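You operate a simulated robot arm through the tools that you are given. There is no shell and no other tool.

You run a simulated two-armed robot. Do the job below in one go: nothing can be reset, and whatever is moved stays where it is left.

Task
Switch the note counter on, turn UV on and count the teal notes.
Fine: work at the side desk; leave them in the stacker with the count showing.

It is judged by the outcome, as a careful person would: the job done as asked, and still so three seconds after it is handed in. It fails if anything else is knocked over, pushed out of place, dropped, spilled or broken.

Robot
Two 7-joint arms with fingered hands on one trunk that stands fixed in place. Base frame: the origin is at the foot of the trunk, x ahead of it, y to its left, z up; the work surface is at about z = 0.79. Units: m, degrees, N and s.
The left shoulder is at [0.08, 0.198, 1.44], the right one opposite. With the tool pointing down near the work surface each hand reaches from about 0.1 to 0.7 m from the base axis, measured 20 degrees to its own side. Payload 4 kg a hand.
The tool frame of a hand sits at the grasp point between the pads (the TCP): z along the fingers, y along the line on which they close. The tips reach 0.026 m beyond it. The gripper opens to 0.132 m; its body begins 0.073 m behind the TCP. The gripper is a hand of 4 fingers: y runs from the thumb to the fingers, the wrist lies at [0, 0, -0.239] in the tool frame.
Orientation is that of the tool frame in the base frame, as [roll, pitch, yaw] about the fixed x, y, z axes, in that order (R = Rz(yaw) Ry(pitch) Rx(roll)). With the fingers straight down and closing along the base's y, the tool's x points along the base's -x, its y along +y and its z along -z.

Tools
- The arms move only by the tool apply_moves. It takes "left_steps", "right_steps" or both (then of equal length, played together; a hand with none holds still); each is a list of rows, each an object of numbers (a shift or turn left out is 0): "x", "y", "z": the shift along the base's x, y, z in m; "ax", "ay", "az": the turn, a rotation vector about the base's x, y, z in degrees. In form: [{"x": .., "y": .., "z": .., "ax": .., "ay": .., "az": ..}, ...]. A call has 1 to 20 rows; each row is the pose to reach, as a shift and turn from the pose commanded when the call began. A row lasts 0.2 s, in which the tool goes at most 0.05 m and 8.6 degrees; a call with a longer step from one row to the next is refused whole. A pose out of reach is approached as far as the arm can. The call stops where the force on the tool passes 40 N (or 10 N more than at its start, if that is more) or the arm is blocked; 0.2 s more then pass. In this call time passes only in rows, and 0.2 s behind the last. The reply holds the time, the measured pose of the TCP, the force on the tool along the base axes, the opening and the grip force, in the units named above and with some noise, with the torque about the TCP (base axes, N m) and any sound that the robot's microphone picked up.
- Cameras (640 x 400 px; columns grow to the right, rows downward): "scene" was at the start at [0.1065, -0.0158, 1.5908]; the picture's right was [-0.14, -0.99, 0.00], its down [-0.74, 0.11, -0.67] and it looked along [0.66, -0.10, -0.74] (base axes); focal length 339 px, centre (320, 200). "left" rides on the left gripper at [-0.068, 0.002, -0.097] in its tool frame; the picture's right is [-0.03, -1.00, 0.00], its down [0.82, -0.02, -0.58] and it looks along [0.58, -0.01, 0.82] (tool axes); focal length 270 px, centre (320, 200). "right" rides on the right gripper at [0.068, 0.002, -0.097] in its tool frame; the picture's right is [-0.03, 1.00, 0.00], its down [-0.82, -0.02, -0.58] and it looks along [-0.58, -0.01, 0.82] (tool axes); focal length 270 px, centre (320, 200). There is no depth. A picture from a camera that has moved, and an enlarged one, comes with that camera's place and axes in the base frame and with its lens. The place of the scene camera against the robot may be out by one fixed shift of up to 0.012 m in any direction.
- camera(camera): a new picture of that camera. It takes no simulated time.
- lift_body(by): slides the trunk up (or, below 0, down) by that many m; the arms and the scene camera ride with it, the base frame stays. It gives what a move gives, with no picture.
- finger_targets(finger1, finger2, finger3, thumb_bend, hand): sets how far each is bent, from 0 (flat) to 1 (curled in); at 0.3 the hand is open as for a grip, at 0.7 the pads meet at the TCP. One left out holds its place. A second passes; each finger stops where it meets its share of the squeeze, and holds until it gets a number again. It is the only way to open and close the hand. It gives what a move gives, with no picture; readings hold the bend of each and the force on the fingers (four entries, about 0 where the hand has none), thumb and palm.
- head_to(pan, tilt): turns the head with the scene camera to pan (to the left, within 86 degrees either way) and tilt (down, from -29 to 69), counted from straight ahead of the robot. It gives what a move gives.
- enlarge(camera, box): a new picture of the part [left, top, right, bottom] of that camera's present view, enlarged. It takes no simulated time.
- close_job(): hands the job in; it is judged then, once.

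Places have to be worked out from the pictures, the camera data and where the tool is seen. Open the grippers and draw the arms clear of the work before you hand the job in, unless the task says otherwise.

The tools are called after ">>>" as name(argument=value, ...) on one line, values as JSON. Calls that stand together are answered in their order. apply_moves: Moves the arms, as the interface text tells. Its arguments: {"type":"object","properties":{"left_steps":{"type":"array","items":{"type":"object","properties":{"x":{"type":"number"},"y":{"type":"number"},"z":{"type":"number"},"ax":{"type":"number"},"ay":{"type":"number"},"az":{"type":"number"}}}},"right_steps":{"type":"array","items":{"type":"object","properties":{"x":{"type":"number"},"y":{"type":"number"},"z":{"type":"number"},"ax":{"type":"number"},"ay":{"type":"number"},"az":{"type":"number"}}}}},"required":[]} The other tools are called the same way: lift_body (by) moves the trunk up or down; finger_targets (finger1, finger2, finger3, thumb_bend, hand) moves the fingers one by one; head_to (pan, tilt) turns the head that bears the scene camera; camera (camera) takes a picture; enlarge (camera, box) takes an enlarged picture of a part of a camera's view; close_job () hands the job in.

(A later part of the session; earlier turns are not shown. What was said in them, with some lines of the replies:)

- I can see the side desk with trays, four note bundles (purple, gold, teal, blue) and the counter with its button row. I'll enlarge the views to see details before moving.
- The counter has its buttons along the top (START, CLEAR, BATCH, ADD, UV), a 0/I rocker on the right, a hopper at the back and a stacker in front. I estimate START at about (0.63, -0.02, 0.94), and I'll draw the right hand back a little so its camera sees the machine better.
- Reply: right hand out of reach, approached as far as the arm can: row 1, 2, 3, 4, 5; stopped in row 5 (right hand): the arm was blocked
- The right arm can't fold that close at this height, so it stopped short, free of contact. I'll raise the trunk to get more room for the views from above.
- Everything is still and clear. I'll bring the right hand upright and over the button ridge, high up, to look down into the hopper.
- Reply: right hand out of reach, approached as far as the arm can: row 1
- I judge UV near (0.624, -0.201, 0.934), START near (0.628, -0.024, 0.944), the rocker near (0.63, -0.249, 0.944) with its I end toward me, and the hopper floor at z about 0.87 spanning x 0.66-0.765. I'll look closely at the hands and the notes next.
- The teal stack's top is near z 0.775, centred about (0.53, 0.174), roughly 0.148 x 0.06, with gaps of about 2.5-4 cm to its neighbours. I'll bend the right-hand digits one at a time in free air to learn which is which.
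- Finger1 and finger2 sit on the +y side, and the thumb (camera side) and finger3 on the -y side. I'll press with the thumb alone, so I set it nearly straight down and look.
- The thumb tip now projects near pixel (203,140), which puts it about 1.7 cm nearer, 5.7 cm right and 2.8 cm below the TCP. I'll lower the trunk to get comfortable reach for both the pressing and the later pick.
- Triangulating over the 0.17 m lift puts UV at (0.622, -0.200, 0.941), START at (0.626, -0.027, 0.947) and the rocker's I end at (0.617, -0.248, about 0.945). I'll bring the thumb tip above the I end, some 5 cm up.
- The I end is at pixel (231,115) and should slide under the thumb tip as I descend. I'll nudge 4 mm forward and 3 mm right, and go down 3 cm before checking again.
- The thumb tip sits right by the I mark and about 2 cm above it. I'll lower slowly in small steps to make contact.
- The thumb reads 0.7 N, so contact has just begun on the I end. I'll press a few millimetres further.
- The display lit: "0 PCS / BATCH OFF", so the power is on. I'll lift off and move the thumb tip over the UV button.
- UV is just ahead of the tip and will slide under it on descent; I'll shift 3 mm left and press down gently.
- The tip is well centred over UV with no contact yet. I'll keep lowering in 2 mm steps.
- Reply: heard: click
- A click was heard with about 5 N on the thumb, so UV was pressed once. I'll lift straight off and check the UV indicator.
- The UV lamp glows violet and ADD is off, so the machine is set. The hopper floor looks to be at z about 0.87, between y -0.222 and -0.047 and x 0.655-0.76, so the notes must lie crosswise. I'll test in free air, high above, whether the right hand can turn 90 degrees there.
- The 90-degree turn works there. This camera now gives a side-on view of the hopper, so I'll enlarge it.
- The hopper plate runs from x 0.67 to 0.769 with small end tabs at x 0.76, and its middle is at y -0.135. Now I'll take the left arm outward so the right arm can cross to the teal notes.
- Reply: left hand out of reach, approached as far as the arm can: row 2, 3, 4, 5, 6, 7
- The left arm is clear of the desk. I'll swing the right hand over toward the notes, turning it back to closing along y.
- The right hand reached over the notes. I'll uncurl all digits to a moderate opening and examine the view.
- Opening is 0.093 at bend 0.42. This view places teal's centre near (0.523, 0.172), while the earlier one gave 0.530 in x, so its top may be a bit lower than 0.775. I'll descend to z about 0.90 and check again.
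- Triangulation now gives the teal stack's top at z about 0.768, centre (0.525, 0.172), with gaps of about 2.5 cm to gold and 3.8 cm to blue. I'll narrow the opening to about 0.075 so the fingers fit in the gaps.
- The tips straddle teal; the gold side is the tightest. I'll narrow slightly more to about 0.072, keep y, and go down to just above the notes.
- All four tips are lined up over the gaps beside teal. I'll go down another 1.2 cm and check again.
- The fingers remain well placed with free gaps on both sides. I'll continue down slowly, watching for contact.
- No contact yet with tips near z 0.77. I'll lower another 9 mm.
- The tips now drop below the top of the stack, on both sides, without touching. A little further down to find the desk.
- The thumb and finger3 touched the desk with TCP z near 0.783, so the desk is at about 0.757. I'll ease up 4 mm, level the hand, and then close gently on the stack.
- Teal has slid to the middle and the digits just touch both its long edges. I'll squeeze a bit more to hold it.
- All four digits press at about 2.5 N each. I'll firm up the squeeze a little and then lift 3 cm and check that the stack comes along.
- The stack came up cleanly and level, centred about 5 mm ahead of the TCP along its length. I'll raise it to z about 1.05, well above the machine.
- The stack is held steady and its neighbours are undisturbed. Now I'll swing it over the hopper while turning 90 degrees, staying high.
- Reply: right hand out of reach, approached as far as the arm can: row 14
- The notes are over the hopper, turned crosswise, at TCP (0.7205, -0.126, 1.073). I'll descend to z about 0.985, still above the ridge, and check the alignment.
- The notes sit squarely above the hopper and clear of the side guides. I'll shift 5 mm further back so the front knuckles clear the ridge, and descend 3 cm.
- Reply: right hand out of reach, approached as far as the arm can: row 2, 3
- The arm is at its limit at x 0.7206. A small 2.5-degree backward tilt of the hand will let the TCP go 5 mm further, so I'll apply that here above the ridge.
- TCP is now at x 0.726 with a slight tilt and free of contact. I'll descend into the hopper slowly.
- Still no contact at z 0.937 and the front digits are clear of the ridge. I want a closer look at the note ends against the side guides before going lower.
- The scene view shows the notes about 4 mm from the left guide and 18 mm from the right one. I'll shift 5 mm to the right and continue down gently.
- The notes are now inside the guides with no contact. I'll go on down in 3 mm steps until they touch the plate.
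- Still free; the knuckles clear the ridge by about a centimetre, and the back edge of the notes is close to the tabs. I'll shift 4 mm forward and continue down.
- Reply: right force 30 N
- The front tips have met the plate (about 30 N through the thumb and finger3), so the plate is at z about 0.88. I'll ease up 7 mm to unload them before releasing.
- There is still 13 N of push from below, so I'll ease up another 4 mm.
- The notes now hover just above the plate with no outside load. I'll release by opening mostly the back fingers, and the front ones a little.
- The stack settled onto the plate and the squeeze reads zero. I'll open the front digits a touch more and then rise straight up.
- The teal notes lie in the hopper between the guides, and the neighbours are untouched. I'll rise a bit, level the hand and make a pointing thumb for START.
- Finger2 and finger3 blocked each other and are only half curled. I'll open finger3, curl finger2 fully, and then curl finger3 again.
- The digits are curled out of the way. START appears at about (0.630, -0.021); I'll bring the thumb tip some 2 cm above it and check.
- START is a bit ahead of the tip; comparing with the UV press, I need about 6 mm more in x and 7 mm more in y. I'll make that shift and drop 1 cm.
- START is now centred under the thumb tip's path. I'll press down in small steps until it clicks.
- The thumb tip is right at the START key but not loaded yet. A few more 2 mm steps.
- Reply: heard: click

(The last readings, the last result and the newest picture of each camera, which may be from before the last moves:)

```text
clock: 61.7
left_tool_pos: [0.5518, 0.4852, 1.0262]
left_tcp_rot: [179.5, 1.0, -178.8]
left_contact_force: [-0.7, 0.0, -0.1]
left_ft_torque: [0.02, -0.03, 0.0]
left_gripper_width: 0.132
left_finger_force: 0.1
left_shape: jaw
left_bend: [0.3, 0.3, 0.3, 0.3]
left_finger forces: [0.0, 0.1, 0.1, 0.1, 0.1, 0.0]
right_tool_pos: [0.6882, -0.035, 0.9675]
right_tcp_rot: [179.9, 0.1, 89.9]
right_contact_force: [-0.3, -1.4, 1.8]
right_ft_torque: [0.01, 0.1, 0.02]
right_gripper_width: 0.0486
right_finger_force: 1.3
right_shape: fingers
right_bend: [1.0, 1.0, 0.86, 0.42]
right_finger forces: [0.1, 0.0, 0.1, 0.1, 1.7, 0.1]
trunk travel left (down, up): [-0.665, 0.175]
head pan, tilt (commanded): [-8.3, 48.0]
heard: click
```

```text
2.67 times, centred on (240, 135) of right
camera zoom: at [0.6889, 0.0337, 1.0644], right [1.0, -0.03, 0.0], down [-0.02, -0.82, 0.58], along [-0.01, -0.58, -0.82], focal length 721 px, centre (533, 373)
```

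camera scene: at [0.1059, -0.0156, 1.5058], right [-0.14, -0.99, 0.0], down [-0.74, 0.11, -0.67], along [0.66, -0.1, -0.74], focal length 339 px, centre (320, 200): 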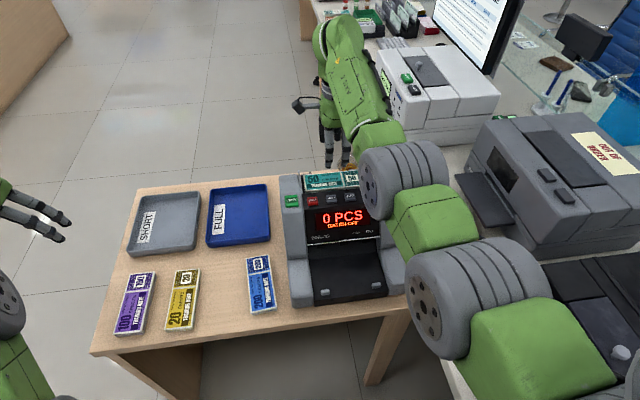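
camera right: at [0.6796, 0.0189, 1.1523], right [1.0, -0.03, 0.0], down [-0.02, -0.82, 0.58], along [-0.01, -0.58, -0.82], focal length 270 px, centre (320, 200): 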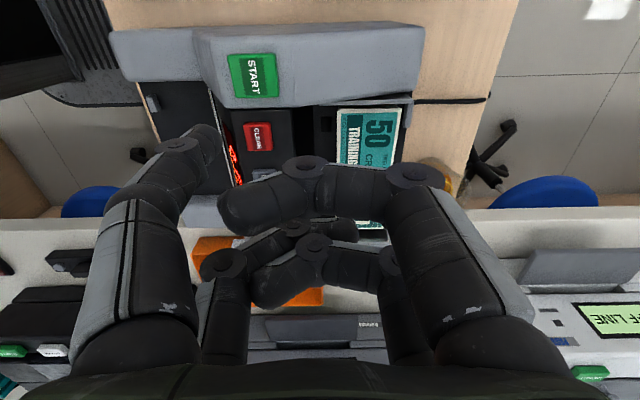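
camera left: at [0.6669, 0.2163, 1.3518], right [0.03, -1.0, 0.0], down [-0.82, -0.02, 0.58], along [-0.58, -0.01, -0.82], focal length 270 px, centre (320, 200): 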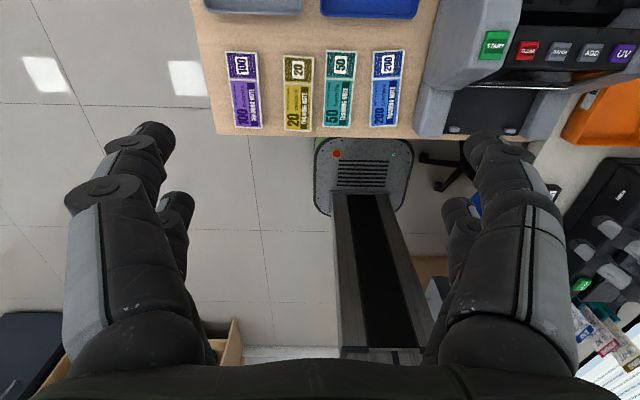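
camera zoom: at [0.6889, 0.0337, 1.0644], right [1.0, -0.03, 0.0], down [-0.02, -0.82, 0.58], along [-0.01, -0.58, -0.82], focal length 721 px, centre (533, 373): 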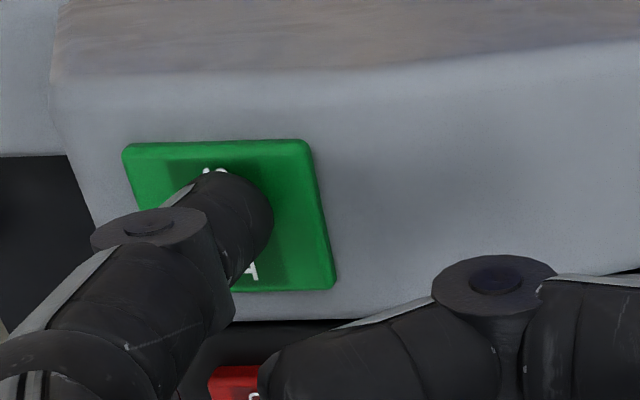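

START clicked and the display has changed. I'll lift straight off and clear the view to watch the counting.

>>> apply_moves(right_steps=[{"z": 0.015}, {"z": 0.04}, {"z": 0.075}, {"z": 0.1}])

>>> camera(camera="scene")

>>> camera(camera="right")

```text
clock: 62.7
left_tool_pos: [0.5514, 0.4858, 1.0251]
left_tcp_rot: [179.4, 0.9, -178.9]
left_contact_force: [-0.1, -0.1, -0.7]
left_ft_torque: [-0.01, 0.02, 0.0]
left_gripper_width: 0.1318
left_finger_force: 0.0
left_shape: jaw
left_bend: [0.3, 0.3, 0.3, 0.3]
left_finger forces: [0.0, 0.1, 0.0, 0.0, 0.1, 0.0]
right_tool_pos: [0.6853, -0.0349, 1.0663]
right_tcp_rot: [-179.9, 0.1, 90.0]
right_contact_force: [0.1, 0.4, 0.0]
right_ft_torque: [-0.02, -0.02, 0.01]
right_gripper_width: 0.0485
right_finger_force: 0.2
right_shape: fingers
right_bend: [1.0, 1.0, 0.86, 0.42]
right_finger forces: [0.0, 0.0, 0.1, 0.0, 0.1, 0.0]
trunk travel left (down, up): [-0.665, 0.175]
head pan, tilt (commanded): [-8.3, 48.0]
```

```text
taken
camera scene: at [0.1061, -0.0154, 1.5057], right [-0.14, -0.99, 0.0], down [-0.74, 0.11, -0.67], along [0.66, -0.1, -0.74], focal length 339 px, centre (320, 200)
```

scene: 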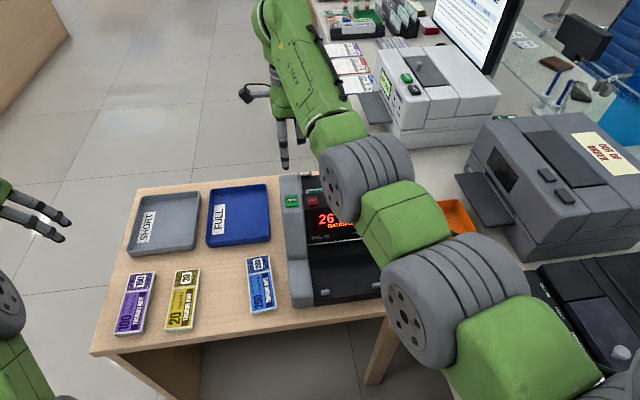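

```text
taken
camera right: at [0.6878, 0.0345, 1.1645], right [1.0, -0.03, 0.0], down [-0.02, -0.82, 0.58], along [-0.02, -0.58, -0.82], focal length 270 px, centre (320, 200)
```

right: 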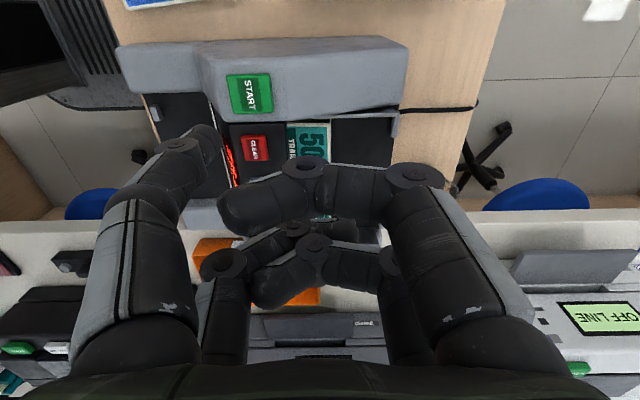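

The counter is running (about 26 so far). I'll draw the right hand aside to the right and turn it back, keeping well above everything.

>>> apply_moves(right_steps=[{"x": -0.007, "y": -0.018, "z": 0.01, "az": 7.5}, {"x": -0.014, "y": -0.037, "z": 0.02, "az": 15}, {"x": -0.021, "y": -0.056, "z": 0.025, "az": 22.5}, {"x": -0.028, "y": -0.075, "z": 0.025, "az": 30}, {"x": -0.035, "y": -0.094, "z": 0.025, "az": 37.5}, {"x": -0.042, "y": -0.113, "z": 0.025, "az": 45}, {"x": -0.049, "y": -0.132, "z": 0.025, "az": 52.5}, {"x": -0.056, "y": -0.151, "z": 0.025, "az": 60}, {"x": -0.063, "y": -0.17, "z": 0.025, "az": 67.5}, {"x": -0.07, "y": -0.189, "z": 0.025, "az": 75}, {"x": -0.077, "y": -0.208, "z": 0.025, "az": 82.5}, {"x": -0.085, "y": -0.225, "z": 0.025, "az": 90}])

>>> camera(camera="scene")

>>> enlarge(camera="scene", box=[270, 150, 430, 320])

```text
clock: 65.3
left_tool_pos: [0.5511, 0.4838, 1.0245]
left_tcp_rot: [179.3, 0.8, -178.9]
left_contact_force: [0.7, -0.3, 0.1]
left_ft_torque: [-0.01, 0.02, 0.0]
left_gripper_width: 0.1321
left_finger_force: 0.1
left_shape: jaw
left_bend: [0.3, 0.3, 0.3, 0.3]
left_finger forces: [0.0, 0.0, 0.1, 0.0, 0.0, 0.0]
right_tool_pos: [0.6023, -0.2599, 1.0918]
right_tcp_rot: [179.9, 0.1, -179.9]
right_contact_force: [0.1, 0.9, -0.2]
right_ft_torque: [0.0, 0.01, -0.01]
right_gripper_width: 0.0485
right_finger_force: 0.0
right_shape: fingers
right_bend: [1.0, 1.0, 0.86, 0.42]
right_finger forces: [0.0, 0.1, 0.0, 0.0, 0.0, 0.1]
trunk travel left (down, up): [-0.665, 0.175]
head pan, tilt (commanded): [-8.3, 48.0]
```

```text
taken
camera scene: at [0.1061, -0.0164, 1.5058], right [-0.14, -0.99, 0.0], down [-0.74, 0.11, -0.67], along [0.66, -0.1, -0.74], focal length 339 px, centre (320, 200)
```

scene: 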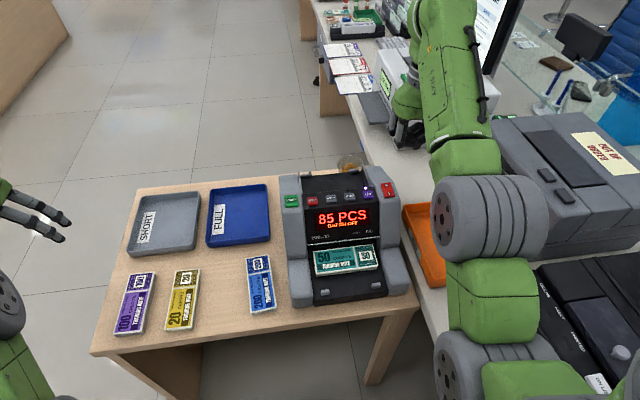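

```text
2.35 times, centred on (350, 235) of scene
camera zoom: at [0.1061, -0.0164, 1.5058], right [-0.14, -0.99, 0.0], down [-0.74, 0.11, -0.67], along [0.66, -0.1, -0.74], focal length 797 px, centre (249, 118)
```

zoom: 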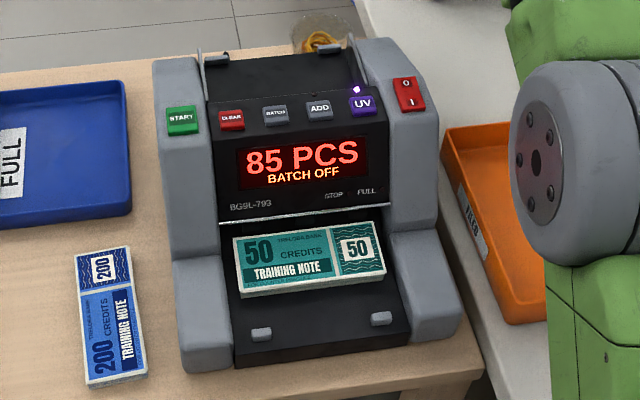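

The display shows 85 PCS and the teal notes lie in the stacker. I'll open the right hand fully, which also lets time pass, and then check that the count has settled and the hopper is empty.

>>> finger_targets(hand="right", finger3=0.3, thumb_bend=0.3)

>>> finger_targets(hand="right", finger1=0.3, finger2=0.3)

>>> enlarge(camera="scene", box=[270, 150, 430, 320])

>>> camera(camera="right")

```text
clock: 66.3
left_tool_pos: [0.5524, 0.4845, 1.0247]
left_tcp_rot: [179.4, 0.8, -178.9]
left_contact_force: [0.1, 0.5, 0.3]
left_ft_torque: [-0.01, 0.0, 0.03]
left_gripper_width: 0.1319
left_finger_force: 0.0
left_shape: jaw
left_bend: [0.3, 0.3, 0.3, 0.3]
left_finger forces: [0.0, 0.0, 0.0, 0.0, 0.0, 0.0]
right_tool_pos: [0.602, -0.2585, 1.0915]
right_tcp_rot: [-180.0, -0.2, 179.9]
right_contact_force: [0.5, 0.3, -0.4]
right_ft_torque: [0.01, 0.03, 0.01]
right_gripper_width: 0.0563
right_finger_force: 0.0
right_shape: fingers
right_bend: [1.0, 1.0, 0.3, 0.3]
right_finger forces: [0.0, 0.0, 0.0, 0.0, 0.0, 0.0]
trunk travel left (down, up): [-0.665, 0.175]
head pan, tilt (commanded): [-8.3, 48.0]
```

```text
clock: 67.3
left_tool_pos: [0.5511, 0.4845, 1.0248]
left_tcp_rot: [179.5, 0.8, -178.9]
left_contact_force: [0.1, 0.7, 0.5]
left_ft_torque: [0.01, -0.01, 0.0]
left_gripper_width: 0.1319
left_finger_force: 0.0
left_shape: jaw
left_bend: [0.3, 0.3, 0.3, 0.3]
left_finger forces: [0.0, 0.1, 0.0, 0.0, 0.0, 0.0]
right_tool_pos: [0.6023, -0.2587, 1.0915]
right_tcp_rot: [-180.0, 0.0, 179.9]
right_contact_force: [-0.1, 0.5, -0.4]
right_ft_torque: [0.01, -0.03, -0.02]
right_gripper_width: 0.1325
right_finger_force: 0.0
right_shape: fingers
right_bend: [0.3, 0.3, 0.3, 0.3]
right_finger forces: [0.1, 0.0, 0.1, 0.0, 0.0, 0.0]
trunk travel left (down, up): [-0.665, 0.175]
head pan, tilt (commanded): [-8.3, 48.0]
```

```text
2.35 times, centred on (350, 235) of scene
camera zoom: at [0.1065, -0.0157, 1.5058], right [-0.14, -0.99, 0.0], down [-0.74, 0.11, -0.67], along [0.66, -0.1, -0.74], focal length 797 px, centre (249, 118)
```

zoom: 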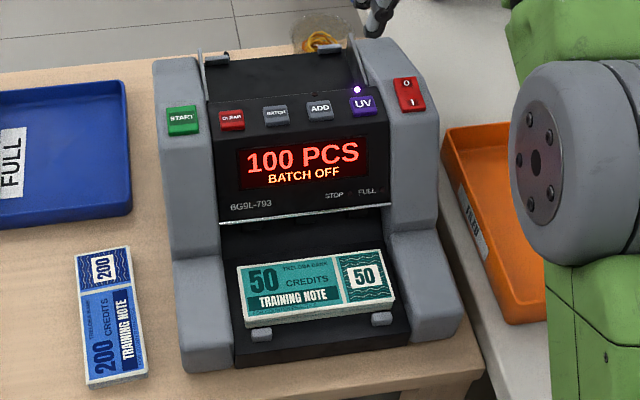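

```text
taken
camera right: at [0.5333, -0.257, 1.1889], right [0.03, 1.0, 0.0], down [0.82, -0.02, 0.58], along [0.58, -0.01, -0.82], focal length 270 px, centre (320, 200)
```

right: 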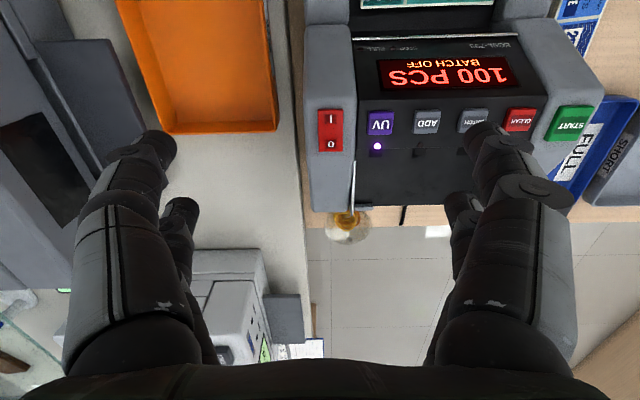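

The count now reads 100 PCS with the UV lamp on and the hopper looking empty. I'll raise the trunk back to its starting height to draw both hands clear, and then confirm the reading is steady.

>>> lift_body(by=0.1)

>>> apply_moves(right_steps=[{"y": -0.02}, {"y": -0.04}, {"y": -0.06}])

>>> camera(camera="scene")

>>> enlarge(camera="scene", box=[270, 150, 430, 320])

>>> enlarge(camera="right", box=[300, 0, 560, 230])

```text
clock: 68.7
left_tool_pos: [0.553, 0.4847, 1.1244]
left_tcp_rot: [179.5, 0.7, -178.9]
left_contact_force: [-0.3, -0.6, 0.6]
left_ft_torque: [0.03, 0.04, -0.01]
left_gripper_width: 0.1321
left_finger_force: 0.1
left_shape: jaw
left_bend: [0.3, 0.3, 0.3, 0.3]
left_finger forces: [0.0, 0.0, 0.0, 0.1, 0.0, 0.0]
right_tool_pos: [0.6027, -0.258, 1.1919]
right_tcp_rot: [179.9, 0.0, 179.9]
right_contact_force: [-0.4, 1.1, -0.1]
right_ft_torque: [0.0, 0.01, -0.01]
right_gripper_width: 0.1323
right_finger_force: 0.0
right_shape: fingers
right_bend: [0.3, 0.3, 0.3, 0.3]
right_finger forces: [0.0, 0.0, 0.1, 0.0, 0.0, 0.0]
trunk travel left (down, up): [-0.765, 0.075]
head pan, tilt (commanded): [-8.3, 48.0]
```

```text
clock: 69.5
left_tool_pos: [0.5519, 0.4831, 1.1243]
left_tcp_rot: [179.4, 0.8, -178.8]
left_contact_force: [0.2, -0.2, 0.2]
left_ft_torque: [-0.01, -0.02, 0.0]
left_gripper_width: 0.132
left_finger_force: 0.0
left_shape: jaw
left_bend: [0.3, 0.3, 0.3, 0.3]
left_finger forces: [0.1, 0.0, 0.0, 0.0, 0.0, 0.0]
right_tool_pos: [0.6025, -0.3203, 1.1914]
right_tcp_rot: [179.9, 0.0, 179.9]
right_contact_force: [-0.1, -0.2, -0.8]
right_ft_torque: [-0.01, 0.03, -0.03]
right_gripper_width: 0.1327
right_finger_force: 0.1
right_shape: fingers
right_bend: [0.3, 0.3, 0.3, 0.3]
right_finger forces: [0.0, 0.1, 0.1, 0.1, 0.1, 0.0]
trunk travel left (down, up): [-0.765, 0.075]
head pan, tilt (commanded): [-8.3, 48.0]
```

```text
taken
camera scene: at [0.1068, -0.0164, 1.6057], right [-0.14, -0.99, 0.0], down [-0.74, 0.11, -0.67], along [0.66, -0.1, -0.74], focal length 339 px, centre (320, 200)
```

scene: 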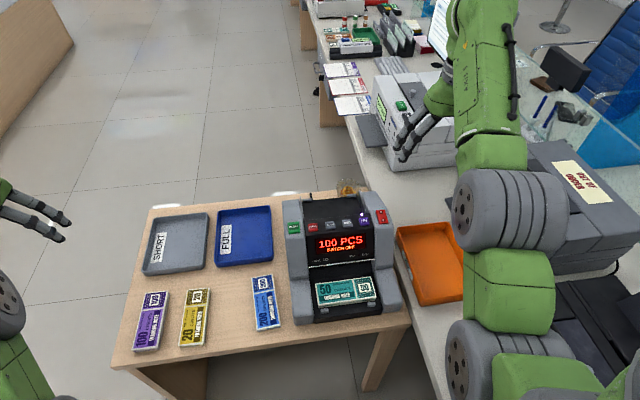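

```text
2.35 times, centred on (350, 235) of scene
camera zoom: at [0.1068, -0.0164, 1.6057], right [-0.14, -0.99, 0.0], down [-0.74, 0.11, -0.67], along [0.66, -0.1, -0.74], focal length 797 px, centre (249, 118)
```

zoom: 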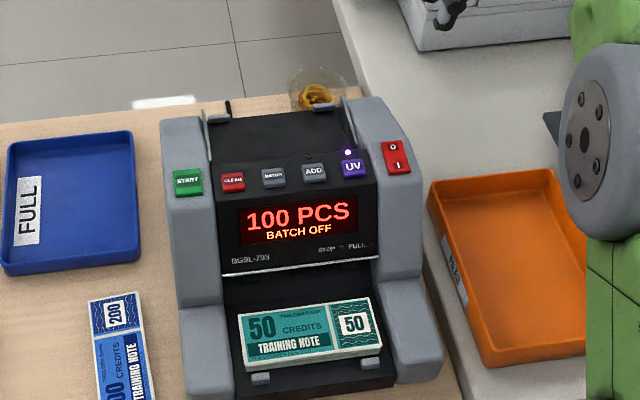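

```text
1.74 times, centred on (430, 115) of right
camera zoom: at [0.5336, -0.318, 1.289], right [0.03, 1.0, 0.0], down [0.82, -0.02, 0.58], along [0.58, -0.01, -0.82], focal length 470 px, centre (129, 348)
```

zoom: 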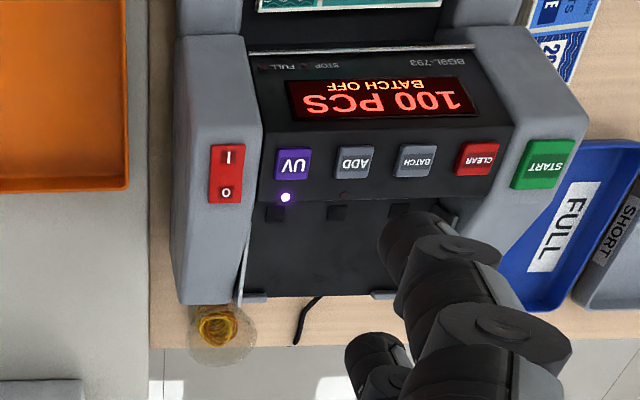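

The display holds at 100 PCS with the power and UV lamp on. The hopper is empty, the teal stack sits in the stacker, everything else is where it was, and both hands are open and clear. I'll hand the job in.

>>> close_job()

```text
The job is handed in.
```

The teal notes are counted: the note counter on the side desk shows **100 PCS**. The counter is on, with the UV lamp lit. The notes are in its stacker with the count still showing, as you asked.

The hopper is empty, and batch mode and ADD are both off. The other note stacks, the trays and the cup of rubber bands are where they were. Both hands are open and clear of the desk.
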